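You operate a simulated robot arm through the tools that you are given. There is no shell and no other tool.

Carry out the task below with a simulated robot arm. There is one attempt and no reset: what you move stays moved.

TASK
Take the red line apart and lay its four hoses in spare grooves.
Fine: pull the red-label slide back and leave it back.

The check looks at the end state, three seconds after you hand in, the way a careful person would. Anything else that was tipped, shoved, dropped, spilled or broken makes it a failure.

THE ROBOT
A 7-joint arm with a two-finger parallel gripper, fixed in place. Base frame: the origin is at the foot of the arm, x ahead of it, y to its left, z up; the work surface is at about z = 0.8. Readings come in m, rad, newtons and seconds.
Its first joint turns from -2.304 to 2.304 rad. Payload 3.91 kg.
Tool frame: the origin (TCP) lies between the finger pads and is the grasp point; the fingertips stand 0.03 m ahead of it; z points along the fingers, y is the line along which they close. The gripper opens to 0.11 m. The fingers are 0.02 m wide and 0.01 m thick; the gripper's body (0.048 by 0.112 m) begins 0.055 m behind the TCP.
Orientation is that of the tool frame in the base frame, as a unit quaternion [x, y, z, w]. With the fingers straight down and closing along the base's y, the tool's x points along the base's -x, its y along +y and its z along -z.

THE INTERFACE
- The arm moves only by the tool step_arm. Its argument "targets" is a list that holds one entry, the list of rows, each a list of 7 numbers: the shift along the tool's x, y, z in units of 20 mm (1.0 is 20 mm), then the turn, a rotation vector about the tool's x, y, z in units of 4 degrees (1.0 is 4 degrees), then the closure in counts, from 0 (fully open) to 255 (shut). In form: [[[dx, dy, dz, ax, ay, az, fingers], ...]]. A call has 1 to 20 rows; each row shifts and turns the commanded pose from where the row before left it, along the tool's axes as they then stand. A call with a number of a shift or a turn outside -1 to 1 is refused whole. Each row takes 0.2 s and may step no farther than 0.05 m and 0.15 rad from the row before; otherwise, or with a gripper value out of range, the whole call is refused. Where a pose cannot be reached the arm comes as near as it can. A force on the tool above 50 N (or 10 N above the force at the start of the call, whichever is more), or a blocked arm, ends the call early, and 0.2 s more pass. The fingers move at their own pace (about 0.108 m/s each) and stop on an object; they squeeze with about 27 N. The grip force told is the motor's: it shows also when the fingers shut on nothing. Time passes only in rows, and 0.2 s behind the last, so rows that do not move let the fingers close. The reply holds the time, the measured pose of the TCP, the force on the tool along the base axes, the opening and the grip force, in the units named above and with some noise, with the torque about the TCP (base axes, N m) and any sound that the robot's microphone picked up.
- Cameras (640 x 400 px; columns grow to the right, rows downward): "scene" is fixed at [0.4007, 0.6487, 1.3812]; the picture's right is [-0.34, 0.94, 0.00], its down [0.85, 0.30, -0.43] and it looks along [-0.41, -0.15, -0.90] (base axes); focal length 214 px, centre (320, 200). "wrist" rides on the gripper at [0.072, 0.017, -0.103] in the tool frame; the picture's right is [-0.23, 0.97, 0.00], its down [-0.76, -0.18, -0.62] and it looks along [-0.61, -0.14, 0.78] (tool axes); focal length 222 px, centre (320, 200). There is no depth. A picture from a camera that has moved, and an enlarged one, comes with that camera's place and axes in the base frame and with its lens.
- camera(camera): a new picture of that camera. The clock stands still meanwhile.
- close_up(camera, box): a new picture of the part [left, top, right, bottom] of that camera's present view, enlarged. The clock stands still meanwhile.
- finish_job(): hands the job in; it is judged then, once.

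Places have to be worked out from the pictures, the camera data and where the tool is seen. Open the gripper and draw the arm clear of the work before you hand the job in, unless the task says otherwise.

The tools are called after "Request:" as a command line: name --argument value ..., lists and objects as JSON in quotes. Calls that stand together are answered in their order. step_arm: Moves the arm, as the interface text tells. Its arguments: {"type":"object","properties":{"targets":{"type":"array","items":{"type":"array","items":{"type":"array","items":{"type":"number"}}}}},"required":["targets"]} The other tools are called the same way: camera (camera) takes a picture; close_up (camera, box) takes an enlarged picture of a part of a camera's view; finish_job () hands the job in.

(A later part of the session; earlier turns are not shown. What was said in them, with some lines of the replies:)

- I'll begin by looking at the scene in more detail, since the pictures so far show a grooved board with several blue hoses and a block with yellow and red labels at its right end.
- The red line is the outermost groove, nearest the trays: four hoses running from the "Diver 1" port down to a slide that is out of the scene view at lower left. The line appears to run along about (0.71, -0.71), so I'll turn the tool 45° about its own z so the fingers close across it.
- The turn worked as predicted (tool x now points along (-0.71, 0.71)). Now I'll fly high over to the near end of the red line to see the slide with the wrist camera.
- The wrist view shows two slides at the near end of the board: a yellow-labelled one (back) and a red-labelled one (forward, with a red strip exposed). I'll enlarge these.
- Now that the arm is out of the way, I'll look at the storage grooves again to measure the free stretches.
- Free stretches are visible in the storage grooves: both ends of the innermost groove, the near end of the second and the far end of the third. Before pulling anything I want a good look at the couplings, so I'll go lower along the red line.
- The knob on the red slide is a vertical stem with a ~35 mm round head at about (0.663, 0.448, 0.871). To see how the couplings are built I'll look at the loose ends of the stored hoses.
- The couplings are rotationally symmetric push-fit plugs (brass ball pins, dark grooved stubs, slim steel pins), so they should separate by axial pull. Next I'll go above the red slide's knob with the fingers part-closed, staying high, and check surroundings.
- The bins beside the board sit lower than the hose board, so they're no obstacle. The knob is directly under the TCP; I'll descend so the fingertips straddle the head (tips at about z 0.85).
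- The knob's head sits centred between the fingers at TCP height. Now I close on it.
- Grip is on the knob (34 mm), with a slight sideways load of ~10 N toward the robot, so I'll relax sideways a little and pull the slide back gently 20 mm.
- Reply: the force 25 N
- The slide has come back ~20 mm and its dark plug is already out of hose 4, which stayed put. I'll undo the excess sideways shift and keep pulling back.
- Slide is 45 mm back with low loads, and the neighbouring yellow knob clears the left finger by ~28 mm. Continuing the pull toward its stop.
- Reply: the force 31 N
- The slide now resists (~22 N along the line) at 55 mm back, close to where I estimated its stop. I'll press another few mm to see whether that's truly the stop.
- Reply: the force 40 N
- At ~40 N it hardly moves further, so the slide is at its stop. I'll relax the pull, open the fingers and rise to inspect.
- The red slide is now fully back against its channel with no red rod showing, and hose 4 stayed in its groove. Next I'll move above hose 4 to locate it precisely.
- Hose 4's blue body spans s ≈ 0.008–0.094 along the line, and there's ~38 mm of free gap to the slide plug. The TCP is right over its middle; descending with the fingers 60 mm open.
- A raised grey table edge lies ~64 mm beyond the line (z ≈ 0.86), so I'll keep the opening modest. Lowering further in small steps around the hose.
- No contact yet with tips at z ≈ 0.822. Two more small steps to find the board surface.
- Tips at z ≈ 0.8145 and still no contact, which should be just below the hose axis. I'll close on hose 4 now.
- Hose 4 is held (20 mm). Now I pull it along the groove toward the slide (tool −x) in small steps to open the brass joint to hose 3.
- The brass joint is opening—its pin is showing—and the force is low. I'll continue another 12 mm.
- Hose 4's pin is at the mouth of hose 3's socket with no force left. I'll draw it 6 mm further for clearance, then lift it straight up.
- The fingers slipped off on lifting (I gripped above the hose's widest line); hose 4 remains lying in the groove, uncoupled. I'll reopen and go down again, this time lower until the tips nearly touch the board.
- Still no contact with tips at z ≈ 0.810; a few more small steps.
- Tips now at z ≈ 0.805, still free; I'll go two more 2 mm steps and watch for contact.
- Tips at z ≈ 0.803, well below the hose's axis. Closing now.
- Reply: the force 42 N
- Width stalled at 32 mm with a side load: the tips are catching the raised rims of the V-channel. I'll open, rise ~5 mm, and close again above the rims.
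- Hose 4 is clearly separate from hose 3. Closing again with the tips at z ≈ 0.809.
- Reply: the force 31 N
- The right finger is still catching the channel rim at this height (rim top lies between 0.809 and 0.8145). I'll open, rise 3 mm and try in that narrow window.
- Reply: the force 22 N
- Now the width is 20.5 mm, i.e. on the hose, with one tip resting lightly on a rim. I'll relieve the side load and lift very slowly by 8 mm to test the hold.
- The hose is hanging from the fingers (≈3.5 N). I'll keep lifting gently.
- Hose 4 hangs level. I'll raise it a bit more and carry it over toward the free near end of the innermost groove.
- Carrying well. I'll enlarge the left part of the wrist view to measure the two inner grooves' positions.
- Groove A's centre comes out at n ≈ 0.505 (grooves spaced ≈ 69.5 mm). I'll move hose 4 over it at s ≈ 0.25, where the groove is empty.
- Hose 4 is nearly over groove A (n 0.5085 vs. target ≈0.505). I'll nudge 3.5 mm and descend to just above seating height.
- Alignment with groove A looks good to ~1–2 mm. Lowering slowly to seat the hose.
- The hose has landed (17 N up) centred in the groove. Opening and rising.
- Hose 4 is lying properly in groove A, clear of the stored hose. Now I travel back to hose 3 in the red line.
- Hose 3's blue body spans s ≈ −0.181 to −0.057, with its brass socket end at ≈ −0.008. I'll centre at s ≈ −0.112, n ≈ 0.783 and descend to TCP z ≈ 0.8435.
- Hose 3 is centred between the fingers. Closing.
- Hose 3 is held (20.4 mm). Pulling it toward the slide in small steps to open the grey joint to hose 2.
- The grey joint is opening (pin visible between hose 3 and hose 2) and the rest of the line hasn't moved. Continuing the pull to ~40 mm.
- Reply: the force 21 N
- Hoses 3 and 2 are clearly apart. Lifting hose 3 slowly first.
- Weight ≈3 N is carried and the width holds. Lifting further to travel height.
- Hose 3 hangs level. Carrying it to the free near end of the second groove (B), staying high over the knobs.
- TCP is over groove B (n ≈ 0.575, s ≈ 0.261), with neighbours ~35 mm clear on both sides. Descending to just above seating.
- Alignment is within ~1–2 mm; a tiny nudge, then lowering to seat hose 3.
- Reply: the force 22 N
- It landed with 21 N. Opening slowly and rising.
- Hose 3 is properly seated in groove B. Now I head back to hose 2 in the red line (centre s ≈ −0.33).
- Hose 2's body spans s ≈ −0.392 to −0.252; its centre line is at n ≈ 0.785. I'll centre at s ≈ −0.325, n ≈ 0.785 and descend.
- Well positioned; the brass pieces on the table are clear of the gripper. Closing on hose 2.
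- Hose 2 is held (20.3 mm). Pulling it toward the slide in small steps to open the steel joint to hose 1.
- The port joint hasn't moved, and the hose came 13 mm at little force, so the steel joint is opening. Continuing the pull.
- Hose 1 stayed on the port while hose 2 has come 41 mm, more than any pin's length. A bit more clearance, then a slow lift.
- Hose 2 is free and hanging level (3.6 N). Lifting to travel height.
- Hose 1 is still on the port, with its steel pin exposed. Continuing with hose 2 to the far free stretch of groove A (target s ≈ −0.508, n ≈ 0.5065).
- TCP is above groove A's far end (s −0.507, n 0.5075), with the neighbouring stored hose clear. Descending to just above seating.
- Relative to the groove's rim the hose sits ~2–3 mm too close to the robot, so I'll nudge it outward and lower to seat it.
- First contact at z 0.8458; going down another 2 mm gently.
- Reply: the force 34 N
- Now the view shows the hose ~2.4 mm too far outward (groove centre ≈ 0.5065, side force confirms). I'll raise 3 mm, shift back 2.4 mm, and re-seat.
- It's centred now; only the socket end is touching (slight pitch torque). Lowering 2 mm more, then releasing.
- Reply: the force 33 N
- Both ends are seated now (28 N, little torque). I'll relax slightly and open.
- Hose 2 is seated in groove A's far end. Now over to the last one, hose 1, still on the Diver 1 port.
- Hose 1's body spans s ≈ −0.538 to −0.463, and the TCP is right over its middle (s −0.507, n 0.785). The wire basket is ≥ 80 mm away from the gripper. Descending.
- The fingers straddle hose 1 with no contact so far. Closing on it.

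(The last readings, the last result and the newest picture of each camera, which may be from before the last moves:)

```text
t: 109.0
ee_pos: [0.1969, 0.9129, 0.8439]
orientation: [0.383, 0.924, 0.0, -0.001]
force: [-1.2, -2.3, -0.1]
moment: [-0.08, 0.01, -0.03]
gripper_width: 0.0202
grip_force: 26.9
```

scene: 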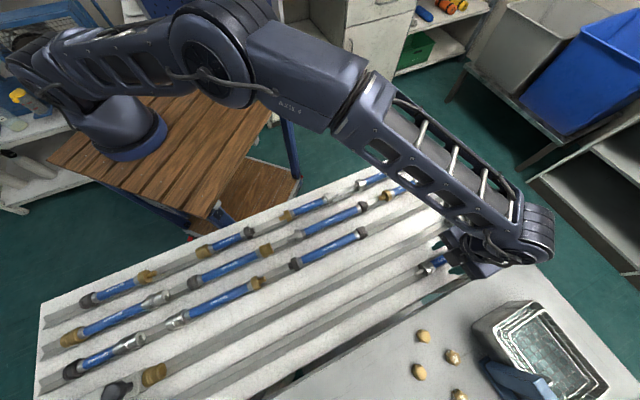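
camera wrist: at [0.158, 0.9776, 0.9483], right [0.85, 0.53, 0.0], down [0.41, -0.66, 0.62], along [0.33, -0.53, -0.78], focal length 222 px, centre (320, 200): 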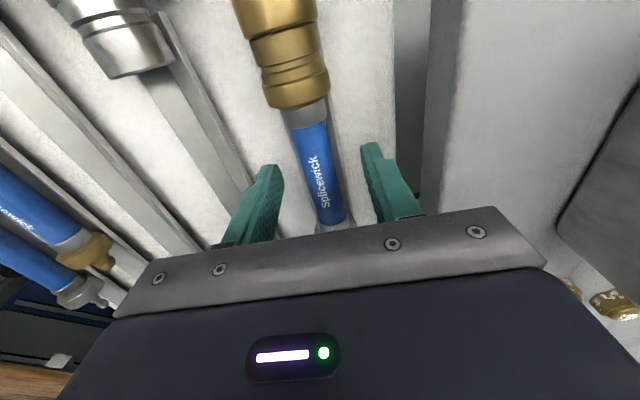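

Hose 1 is held (20.2 mm) with hardly any side load. Pulling it off the port in small steps.

Request:
step_arm --targets '[[[-0.15, 0, 0, 0, 0, 0, 255], [-0.15, 0, 0, 0, 0, 0, 255], [-0.15, 0, 0, 0, 0, 0, 255], [-0.15, 0, 0, 0, 0, 0, 255], [-0.15, 0, 0, 0, 0, 0, 255], [-0.15, 0, 0, 0, 0, 0, 255]]]'

Request:
camera --camera "wrist"

Request:
close_up --camera "wrist" --box '[200, 0, 400, 125]'

```text
t: 110.4
ee_pos: [0.2089, 0.9011, 0.8449]
orientation: [0.382, 0.924, 0.001, 0.0]
force: [-0.6, 3.2, 0.7]
moment: [0.05, -0.03, 0.04]
gripper_width: 0.0204
grip_force: 27.4
```

```text
taken
camera wrist: at [0.1697, 0.9645, 0.9487], right [0.85, 0.53, 0.0], down [0.41, -0.66, 0.62], along [0.33, -0.53, -0.78], focal length 222 px, centre (320, 200)
```

wrist: 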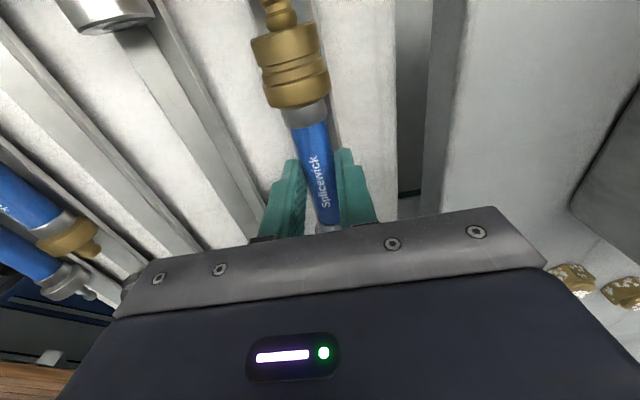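

```text
3.20 times, centred on (300, 62) of wrist
camera zoom: at [0.1697, 0.9645, 0.9487], right [0.85, 0.53, 0.0], down [0.41, -0.66, 0.62], along [0.33, -0.53, -0.78], focal length 711 px, centre (384, 640)
```

zoom: 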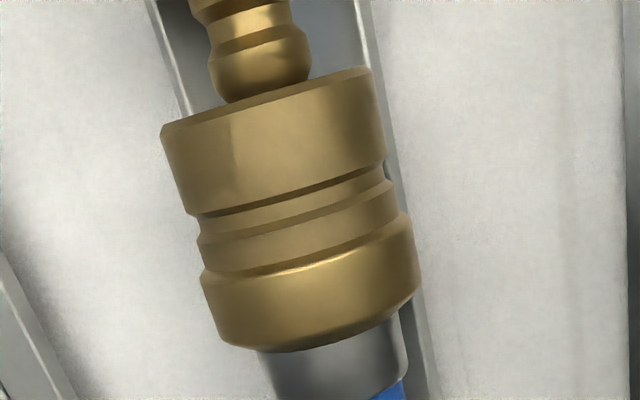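

The port's ball pin is nearly out of hose 1's socket. Pulling another 25 mm for clearance, then a slow lift.

Request:
step_arm --targets '[[[-0.15, 0, 0, 0, 0, 0, 255], [-0.15, 0, 0, 0, 0, 0, 255], [-0.2, 0, 0, 0, 0, 0, 255], [-0.25, 0, 0, 0, 0, 0, 255], [-0.25, 0, 0, 0, 0, 0, 255], [-0.25, 0, 0, 0, 0, 0, 255], [0, 0, 0, 0, 0, 0, 255]]]'

Request:
close_up --camera "wrist" --box '[200, 0, 400, 125]'

```text
t: 112.0
ee_pos: [0.2276, 0.8829, 0.8451]
orientation: [0.383, 0.924, 0.001, 0.0]
force: [-0.5, 0.3, 0.5]
moment: [-0.02, 0.01, 0.01]
gripper_width: 0.0204
grip_force: 27.0
```

```text
3.20 times, centred on (300, 62) of wrist
camera zoom: at [0.1883, 0.9468, 0.9485], right [0.85, 0.53, 0.0], down [0.41, -0.66, 0.62], along [0.33, -0.53, -0.78], focal length 711 px, centre (384, 640)
```

zoom: 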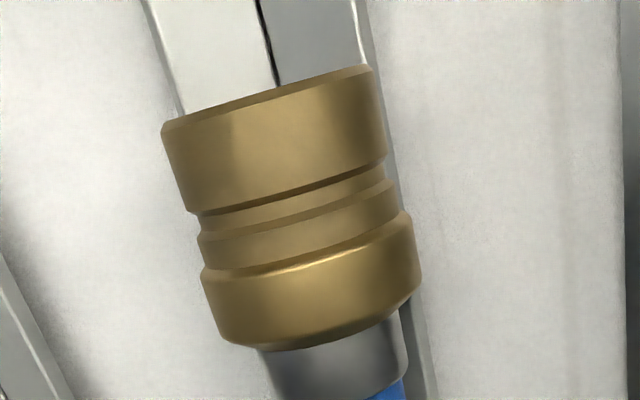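

Hose 1 is completely off the port. Lifting slowly, then up to travel height.

Request:
step_arm --targets '[[[0, 0, -0.1, 0, 0, 0, 255], [0, 0, -0.1, 0, 0, 0, 255], [0, 0, -0.15, 0, 0, 0, 255], [0, 0, -0.2, 0, 0, 0, 255], [0, 0, -0.3, 0, 0, 0, 255], [0, 0, -0.4, 0, 0, 0, 255], [0, 0, -0.5, 0, 0, 0, 255], [0, 0, -0.6, 0, 0, 0, 255], [0, 0, -0.6, 0, 0, 0, 255], [0, 0, -0.6, 0, 0, 0, 255], [0, 0, -0.6, 0, 0, 0, 255], [0, 0, -0.6, 0, 0, 0, 255], [0, 0, -0.6, 0, 0, 0, 255], [0, 0, -0.5, 0, 0, 0, 255]]]'

Request:
camera --camera "wrist"

Request:
camera --camera "scene"

```text
t: 115.0
ee_pos: [0.2276, 0.883, 0.9597]
orientation: [0.383, 0.924, 0.0, 0.0]
force: [0.0, 0.1, -3.6]
moment: [-0.03, -0.03, 0.0]
gripper_width: 0.0203
grip_force: 26.8
```

```text
taken
camera wrist: at [0.1879, 0.9473, 1.0645], right [0.85, 0.53, 0.0], down [0.41, -0.66, 0.62], along [0.33, -0.53, -0.78], focal length 222 px, centre (320, 200)
```

wrist: 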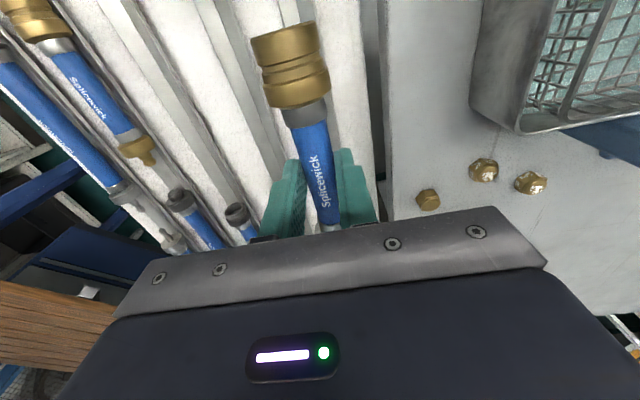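

```text
taken
```

scene: 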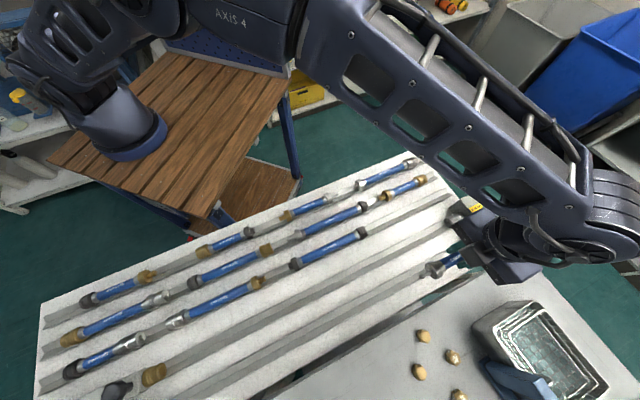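

Hose 1 hangs level (3.6 N). Carrying it to the far free stretch of the third groove (C): target s ≈ −0.515, n ≈ 0.6455.

Request:
step_arm --targets '[[[0.15, -0.4, 0, 0, 0, 0, 255], [0.25, -0.7, 0, 0, 0, 0, 255], [0.3, -0.85, 0, 0, 0, 0, 255], [0.3, -0.85, 0, 0, 0, 0, 255], [0.3, -0.85, 0, 0, 0, 0, 255], [0.3, -0.85, 0, 0, 0, 0, 255], [0.3, -0.85, 0, 0, 0, 0, 255], [0.3, -0.85, 0, 0, 0, 0, 255], [0.38, -0.8, 0, 0, 0, 0, 255]]]'

Request:
camera --camera "wrist"

Request:
close_up --camera "wrist" --box '[200, 0, 440, 150]'

Request:
camera --camera "scene"

```text
t: 117.0
ee_pos: [0.0906, 0.8193, 0.9589]
orientation: [0.383, 0.924, 0.0, 0.0]
force: [0.4, -0.6, -3.0]
moment: [-0.03, 0.0, 0.0]
gripper_width: 0.0205
grip_force: 26.6
```

```text
taken
camera wrist: at [0.0524, 0.8843, 1.0647], right [0.85, 0.53, 0.0], down [0.41, -0.66, 0.62], along [0.33, -0.53, -0.78], focal length 222 px, centre (320, 200)
```

wrist: 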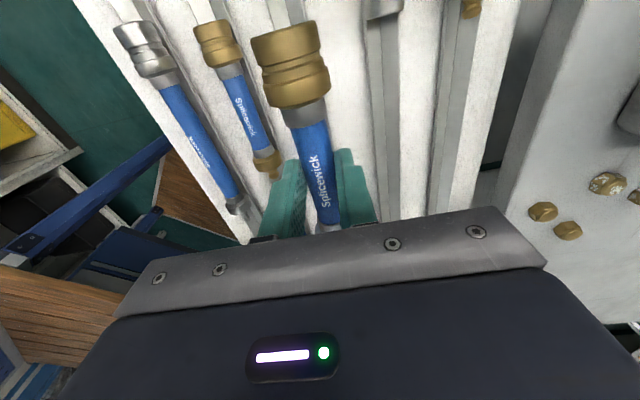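

```text
2.67 times, centred on (320, 75) of wrist
camera zoom: at [0.0524, 0.8843, 1.0647], right [0.85, 0.53, 0.0], down [0.41, -0.66, 0.62], along [0.33, -0.53, -0.78], focal length 592 px, centre (320, 533)
```

zoom: 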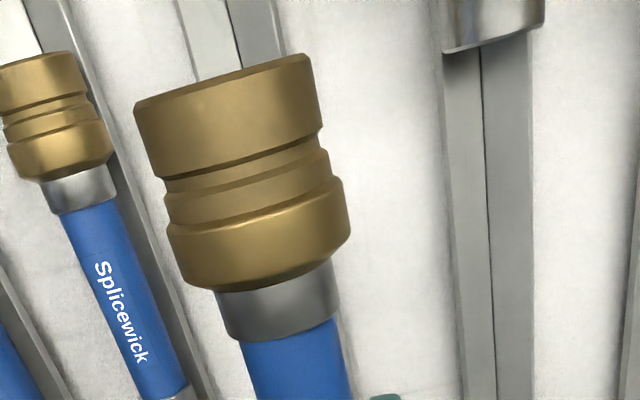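

```text
taken
```

scene: 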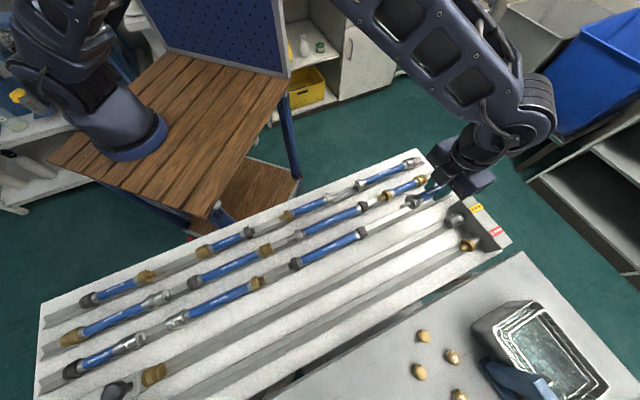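

Measuring the groove rims in this view puts groove C's centre at n ≈ 0.636 (storage grooves are spaced ~65 mm). I'll shift 7 mm toward the robot and descend part way to verify.

Request:
step_arm --targets '[[[0, -0.37, 0.2, 0, 0, 0, 255], [0, 0, 0.6, 0, 0, 0, 255], [0, 0, 0.8, 0, 0, 0, 255], [0, 0, 0.8, 0, 0, 0, 255], [0, 0, 0.8, 0, 0, 0, 255], [0, 0, 0.8, 0, 0, 0, 255], [0, 0, 0.6, 0, 0, 0, 255], [0, 0, 0.2, 0, 0, 0, 255]]]'

Request:
camera --camera "wrist"

Request:
close_up --camera "wrist" --box '[200, 0, 440, 150]'

Request:
close_up --camera "scene" --box '[360, 140, 520, 240]'

```text
t: 118.8
ee_pos: [0.0859, 0.8136, 0.8643]
orientation: [0.383, 0.924, 0.0, 0.0]
force: [-0.4, 0.2, -3.3]
moment: [0.01, 0.02, 0.0]
gripper_width: 0.0205
grip_force: 27.3
```

```text
taken
camera wrist: at [0.0466, 0.8787, 0.9696], right [0.85, 0.53, 0.0], down [0.41, -0.66, 0.62], along [0.33, -0.53, -0.78], focal length 222 px, centre (320, 200)
```

wrist: 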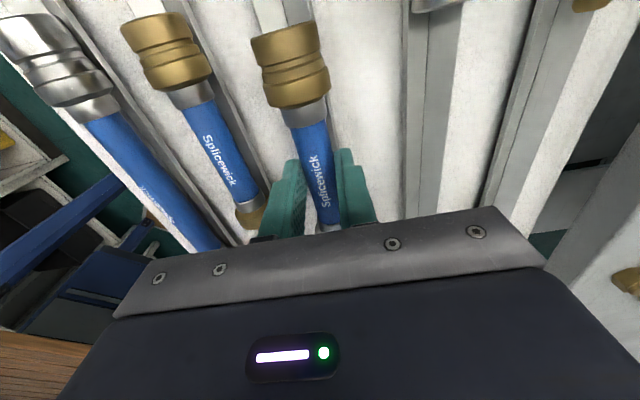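

```text
2.67 times, centred on (320, 75) of wrist
camera zoom: at [0.0466, 0.8787, 0.9696], right [0.85, 0.53, 0.0], down [0.41, -0.66, 0.62], along [0.33, -0.53, -0.78], focal length 592 px, centre (320, 533)
```

zoom: 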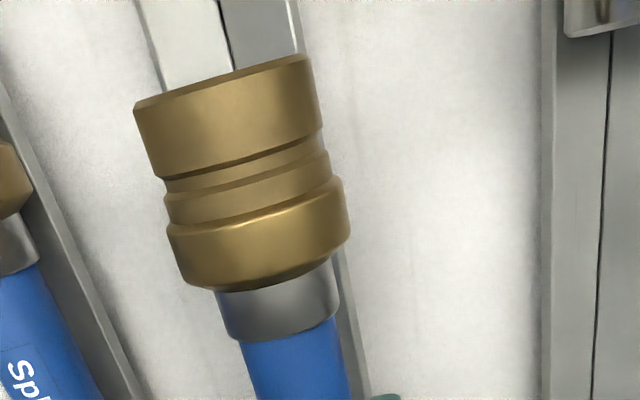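

```text
4.00 times, centred on (440, 190) of scene
camera zoom: at [0.4007, 0.6487, 1.3812], right [-0.34, 0.94, 0.0], down [0.85, 0.3, -0.43], along [-0.41, -0.15, -0.9], focal length 858 px, centre (-160, 240)
```

zoom: 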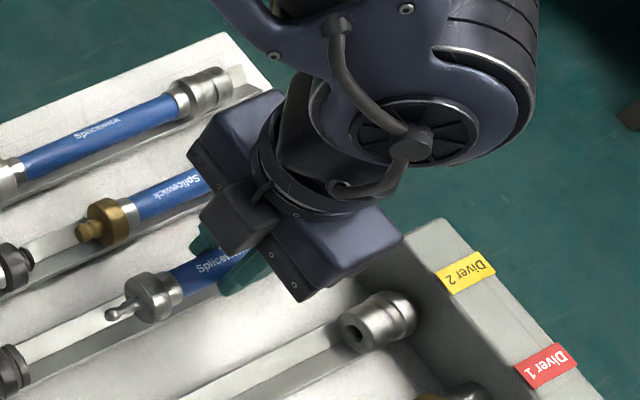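

Groove C's centre reads n ≈ 0.636 again and the hose is over it within ~1–2 mm. Lowering to seat.

Request:
step_arm --targets '[[[0, 0, 0.2, 0, 0, 0, 255], [0, 0, 0.2, 0, 0, 0, 255], [0, 0, 0.2, 0, 0, 0, 255], [0, 0, 0.15, 0, 0, 0, 255], [0, 0, 0.1, 0, 0, 0, 255]]]'

```text
t: 120.0
ee_pos: [0.0859, 0.813, 0.8483]
orientation: [0.382, 0.924, 0.0, 0.0]
force: [-0.5, 1.0, -2.5]
moment: [0.01, -0.05, 0.01]
gripper_width: 0.0206
grip_force: 26.2
```

Request:
step_arm --targets '[[[0, 0, 0.1, 0, 0, 0, 255], [0, 0, 0.08, 0, 0, 0, 255]]]'

Request:
close_up --camera "wrist" --box '[200, 0, 440, 150]'

```text
t: 120.6
ee_pos: [0.0873, 0.815, 0.8461]
orientation: [0.383, 0.924, 0.0, 0.0]
force: [0.6, -16.9, 15.2]
moment: [-0.43, -0.08, 0.09]
gripper_width: 0.0205
grip_force: 26.9
```

```text
2.67 times, centred on (320, 75) of wrist
camera zoom: at [0.0478, 0.8788, 0.9499], right [0.85, 0.53, 0.0], down [0.41, -0.66, 0.62], along [0.33, -0.53, -0.78], focal length 592 px, centre (320, 533)
```

zoom: 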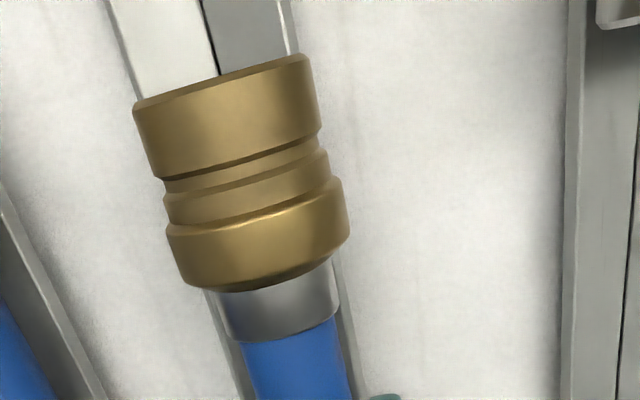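

It touches with a side force toward the robot: ~1.7 mm too far out. Raising 3 mm, shifting back, and re-seating.

Request:
step_arm --targets '[[[0, 0, -0.15, 0, 0, 0, 255], [0, -0.09, 0, 0, 0, 0, 255], [0, 0, 0, 0, 0, 0, 255], [0, 0, 0.1, 0, 0, 0, 255], [0, 0, 0.08, 0, 0, 0, 255]]]'

Request:
close_up --camera "wrist" --box '[200, 0, 440, 150]'

```text
t: 121.8
ee_pos: [0.0865, 0.8138, 0.844]
orientation: [0.383, 0.924, 0.001, 0.0]
force: [1.9, -3.5, 7.2]
moment: [-0.08, -0.1, 0.02]
gripper_width: 0.0202
grip_force: 27.1
```

```text
2.67 times, centred on (320, 75) of wrist
camera zoom: at [0.0461, 0.878, 0.9489], right [0.85, 0.53, 0.0], down [0.41, -0.66, 0.62], along [0.33, -0.53, -0.78], focal length 592 px, centre (320, 533)
```

zoom: 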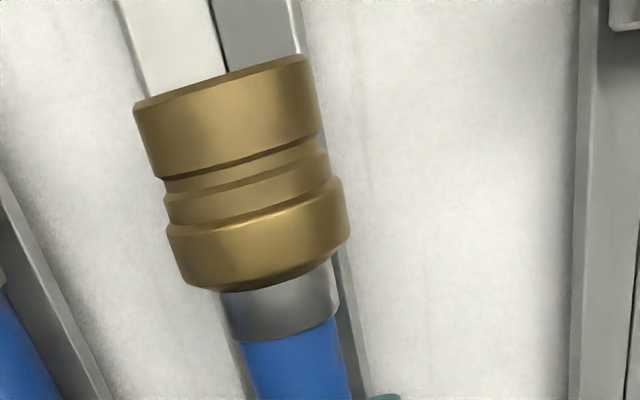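

Now it is centred with small forces at the original grip height (0.844): seated. Opening gently and rising.

Request:
step_arm --targets '[[[0, 0, 0, 0, 0, 0, 220], [0, 0, 0, 0, 0, 0, 170], [0, 0, 0, 0, 0, 0, 140], [0, 0, 0, 0, 0, 0, 140], [0, 0, -0.5, 0, 0, 0, 140], [0, 0, -1, 0, 0, 0, 140], [0, 0, -1, 0, 0, 0, 140], [0, 0, -1, 0, 0, 0, 140], [0, 0, -1, 0, 0, 0, 140], [0, 0, -1, 0, 0, 0, 140]]]'

Request:
camera --camera "wrist"

Request:
camera --camera "scene"

```text
t: 124.0
ee_pos: [0.0844, 0.8134, 0.9552]
orientation: [0.383, 0.924, 0.0, 0.0]
force: [-0.9, 0.7, -0.8]
moment: [-0.04, 0.01, -0.04]
gripper_width: 0.0495
grip_force: 0.1
```

```text
taken
camera wrist: at [0.0467, 0.8778, 1.0579], right [0.85, 0.53, 0.0], down [0.41, -0.66, 0.62], along [0.33, -0.53, -0.78], focal length 222 px, centre (320, 200)
```

wrist: 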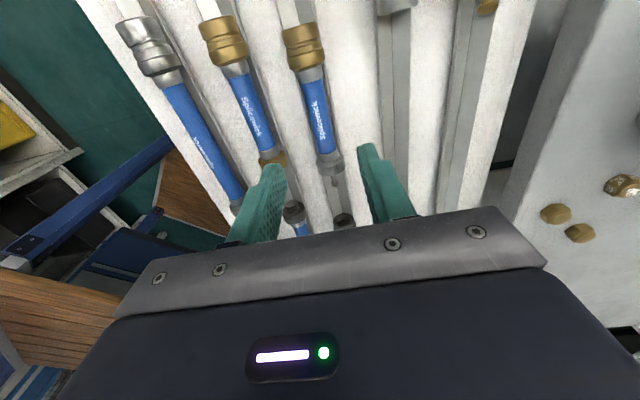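

```text
taken
```

scene: 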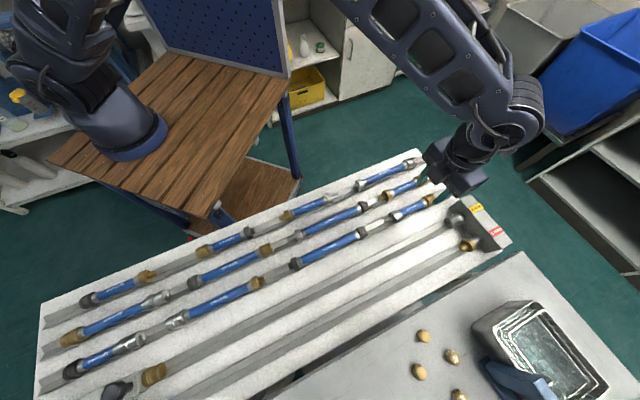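

All four hoses are laid away. I'll rise, open fully, and withdraw while checking everything from above.

Request:
step_arm --targets '[[[0, 0, -1, 0, 0, 0, 60], [0, 0, -1, 0, 0, 0, 0], [0, 0, -1, 0, 0, 0, 0], [0, 0, -1, 0, 0, 0, 0], [0, 0, -1, 0, 0, 0, 0], [0, 0, -1, 0, 0, 0, 0], [0, 0, -1, 0, 0, 0, 0], [-0.9, 0, 0, 0, 0, 0, 0], [-0.9, 0, 0, 0, 0, 0, 0], [-0.9, 0, 0, 0, 0, 0, 0], [-0.9, 0, 0, 0, 0, 0, 0], [-0.9, 0, 0, 0, 0, 0, 0], [-0.9, 0, 0, 0, 0, 0, 0], [-0.9, 0, 0, 0, 0, 0, 0]]]'

Request:
camera --camera "wrist"

Request:
close_up --camera "wrist" --box '[140, 0, 380, 150]'

Request:
close_up --camera "scene" --box '[320, 140, 520, 265]'

Request:
close_up --camera "scene" --box '[30, 240, 270, 390]'

```text
t: 127.0
ee_pos: [0.1744, 0.7241, 1.0937]
orientation: [0.382, 0.924, 0.001, -0.001]
force: [-1.0, 0.6, 0.6]
moment: [0.02, -0.06, 0.02]
gripper_width: 0.1102
grip_force: 0.0
```

```text
taken
camera wrist: at [0.1354, 0.7886, 1.1979], right [0.85, 0.53, 0.0], down [0.41, -0.66, 0.62], along [0.33, -0.53, -0.78], focal length 222 px, centre (320, 200)
```

wrist: 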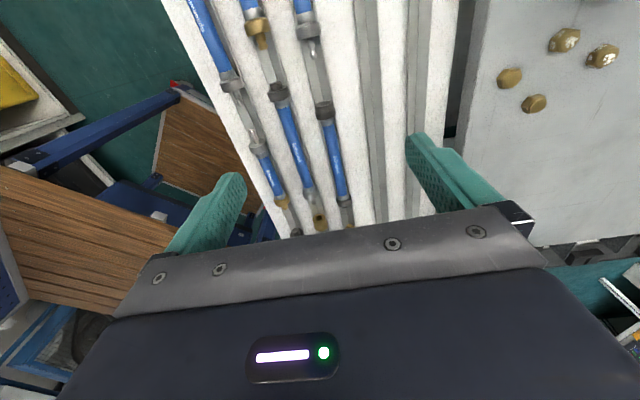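

```text
2.67 times, centred on (260, 75) of wrist
camera zoom: at [0.1354, 0.7886, 1.1979], right [0.85, 0.53, 0.0], down [0.41, -0.66, 0.62], along [0.33, -0.53, -0.78], focal length 592 px, centre (480, 533)
```

zoom: 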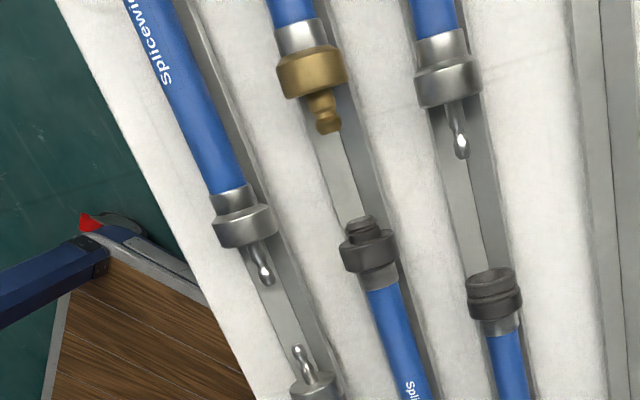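

```text
3.20 times, centred on (420, 202) of scene
camera zoom: at [0.4007, 0.6487, 1.3812], right [-0.34, 0.94, 0.0], down [0.85, 0.3, -0.43], along [-0.41, -0.15, -0.9], focal length 686 px, centre (0, 192)
```

zoom: 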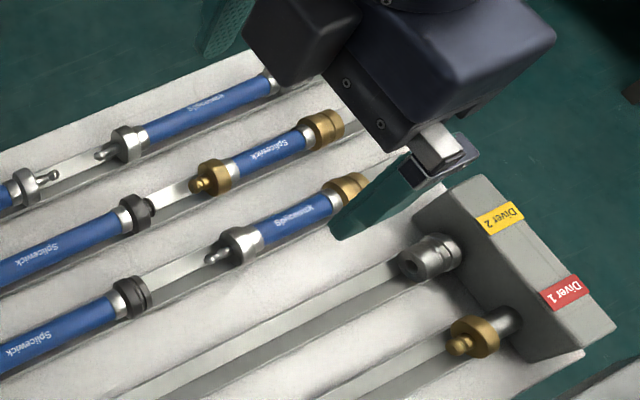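

```text
2.67 times, centred on (150, 315) of scene
camera zoom: at [0.4007, 0.6487, 1.3812], right [-0.34, 0.94, 0.0], down [0.85, 0.3, -0.43], along [-0.41, -0.15, -0.9], focal length 572 px, centre (773, -107)
```

zoom: 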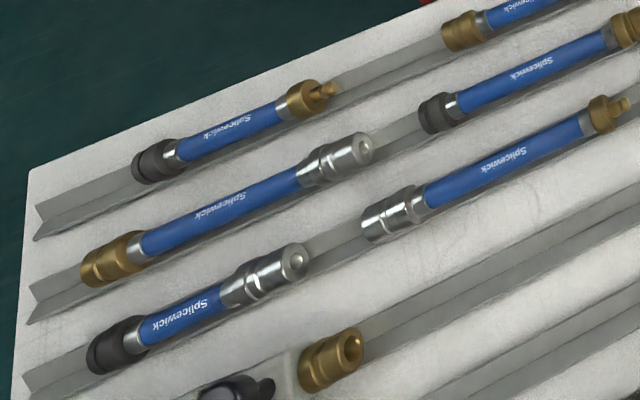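

Everything lies well in the grooves with clear gaps, and the ports are free. One last check of the red slide from above the near end.

Request:
step_arm --targets '[[[-0.97, 0.2, 0, 0, 0, 0, 0], [-0.97, 0.2, 0, 0, 0, 0, 0], [-0.97, 0.2, 0, 0, 0, 0, 0], [-0.97, 0.2, 0, 0, 0, 0, 0], [-0.97, 0.2, 0, 0, 0, 0, 0], [-0.97, 0.2, 0, 0, 0, 0, 0], [-0.97, 0.2, 0, 0, 0, 0, 0], [-0.97, 0.2, 0, 0, 0, 0, 0], [-0.97, 0.2, 0, 0, 0, 0, 0], [-0.97, 0.2, 0, 0, 0, 0, 0], [-0.97, 0.2, 0, 0, 0, 0, 0], [-0.97, 0.2, 0, 0, 0, 0, 0], [-0.97, 0.2, 0, 0, 0, 0, 0], [-0.97, 0.2, 0, 0, 0, 0, 0], [-0.97, 0.2, 0, 0, 0, 0, 0], [-0.97, 0.2, 0, 0, 0, 0, 0], [-0.97, 0.2, 0, 0, 0, 0, 0], [-0.97, 0.2, 0, 0, 0, 0, 0], [-0.97, 0.2, 0, 0, 0, 0, 0], [-0.97, 0.2, 0, 0, 0, 0, 0]]]'

Request:
step_arm --targets '[[[-0.97, 0.2, 0, 0, 0, 0, 0], [-0.97, 0.2, 0, 0, 0, 0, 0], [-0.97, 0.2, 0, 0, 0, 0, 0], [-0.97, 0.2, 0, 0, 0, 0, 0], [-0.97, 0.2, 0, 0, 0, 0, 0], [-0.97, 0.2, 0, 0, 0, 0, 0], [-0.97, 0.2, 0, 0, 0, 0, 0], [-0.97, 0.2, 0, 0, 0, 0, 0], [-0.97, 0.2, 0, 0, 0, 0, 0], [-0.97, 0.2, 0, 0, 0, 0, 0]]]'

Request:
camera --camera "wrist"

Request:
close_up --camera "wrist" --box '[200, 0, 440, 150]'

Request:
camera --camera "scene"

Request:
close_up --camera "scene" --box '[240, 140, 480, 290]'

```text
t: 131.2
ee_pos: [0.5063, 0.507, 1.0934]
orientation: [0.382, 0.924, -0.001, -0.001]
force: [-0.5, -0.6, 0.4]
moment: [-0.03, 0.0, 0.02]
gripper_width: 0.1102
grip_force: 0.0
```

```text
t: 133.4
ee_pos: [0.6713, 0.3973, 1.0947]
orientation: [0.383, 0.924, 0.0, 0.0]
force: [-0.2, 0.0, -0.4]
moment: [0.02, -0.04, -0.02]
gripper_width: 0.1098
grip_force: 0.0
```

```text
taken
camera wrist: at [0.6316, 0.4618, 1.1987], right [0.85, 0.53, 0.0], down [0.41, -0.66, 0.62], along [0.33, -0.53, -0.78], focal length 222 px, centre (320, 200)
```

wrist: 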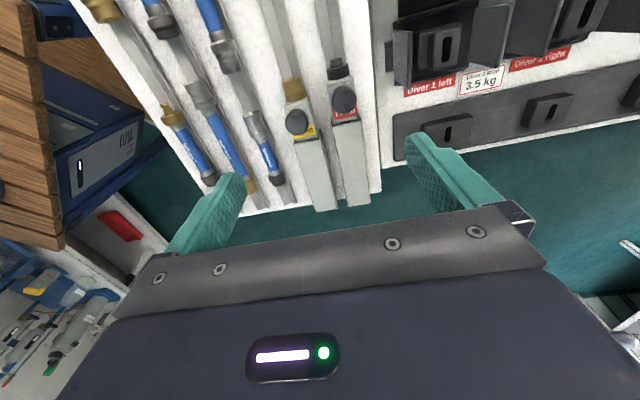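

```text
2.67 times, centred on (320, 75) of wrist
camera zoom: at [0.6316, 0.4618, 1.1987], right [0.85, 0.53, 0.0], down [0.41, -0.66, 0.62], along [0.33, -0.53, -0.78], focal length 592 px, centre (320, 533)
```

zoom: 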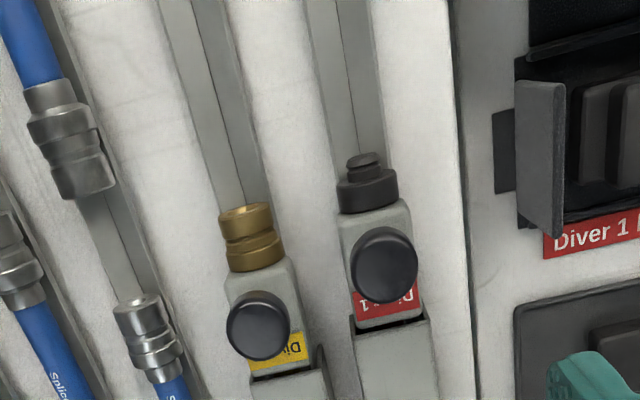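

```text
taken
```

scene: 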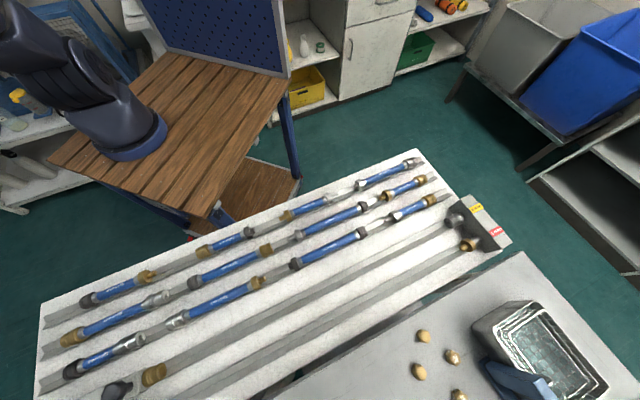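

```text
2.67 times, centred on (360, 215) of scene
camera zoom: at [0.4007, 0.6487, 1.3812], right [-0.34, 0.94, 0.0], down [0.85, 0.3, -0.43], along [-0.41, -0.15, -0.9], focal length 572 px, centre (213, 160)
```

zoom: 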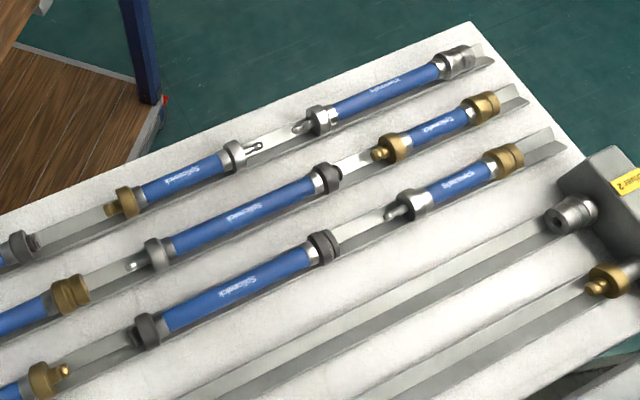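

The red slide is fully back at its channel with its plug free. The red line's groove is empty and all four of its hoses lie separately in spare stretches of the storage grooves. The stored hoses and other items look undisturbed, the gripper is open and the arm is high and clear, so I'm handing in.

Request:
finish_job

```text
The job is handed in.
```

I took the red line apart and laid its four hoses in free stretches of the storage grooves. The red-label slide is pulled fully back and left there. I handed the job in, but no pass or fail result came back.

Counting the four hoses from the slide end of the line towards the Diver 1 port:

| Hose | Where it lies now |
|---|---|
| 1st, next to the slide | Innermost groove, slide end |
| 2nd | Second groove, slide end |
| 3rd | Innermost groove, port end |
| 4th, off the Diver 1 port | Third groove, port end |

- **End state:** the last pictures show every hose seated in its groove with a gap to its neighbours. The stored hoses, the yellow line and the items on the table look undisturbed.
- **Slip on the way:** the fingers lost their grip on the first hose when I first lifted it. It stayed lying in its groove, and I picked it up cleanly on a later try.
- **Yellow line's groove:** it was empty too, but I left it alone because it belongs to Diver 2.

The gripper is open and the arm is raised well above the board.
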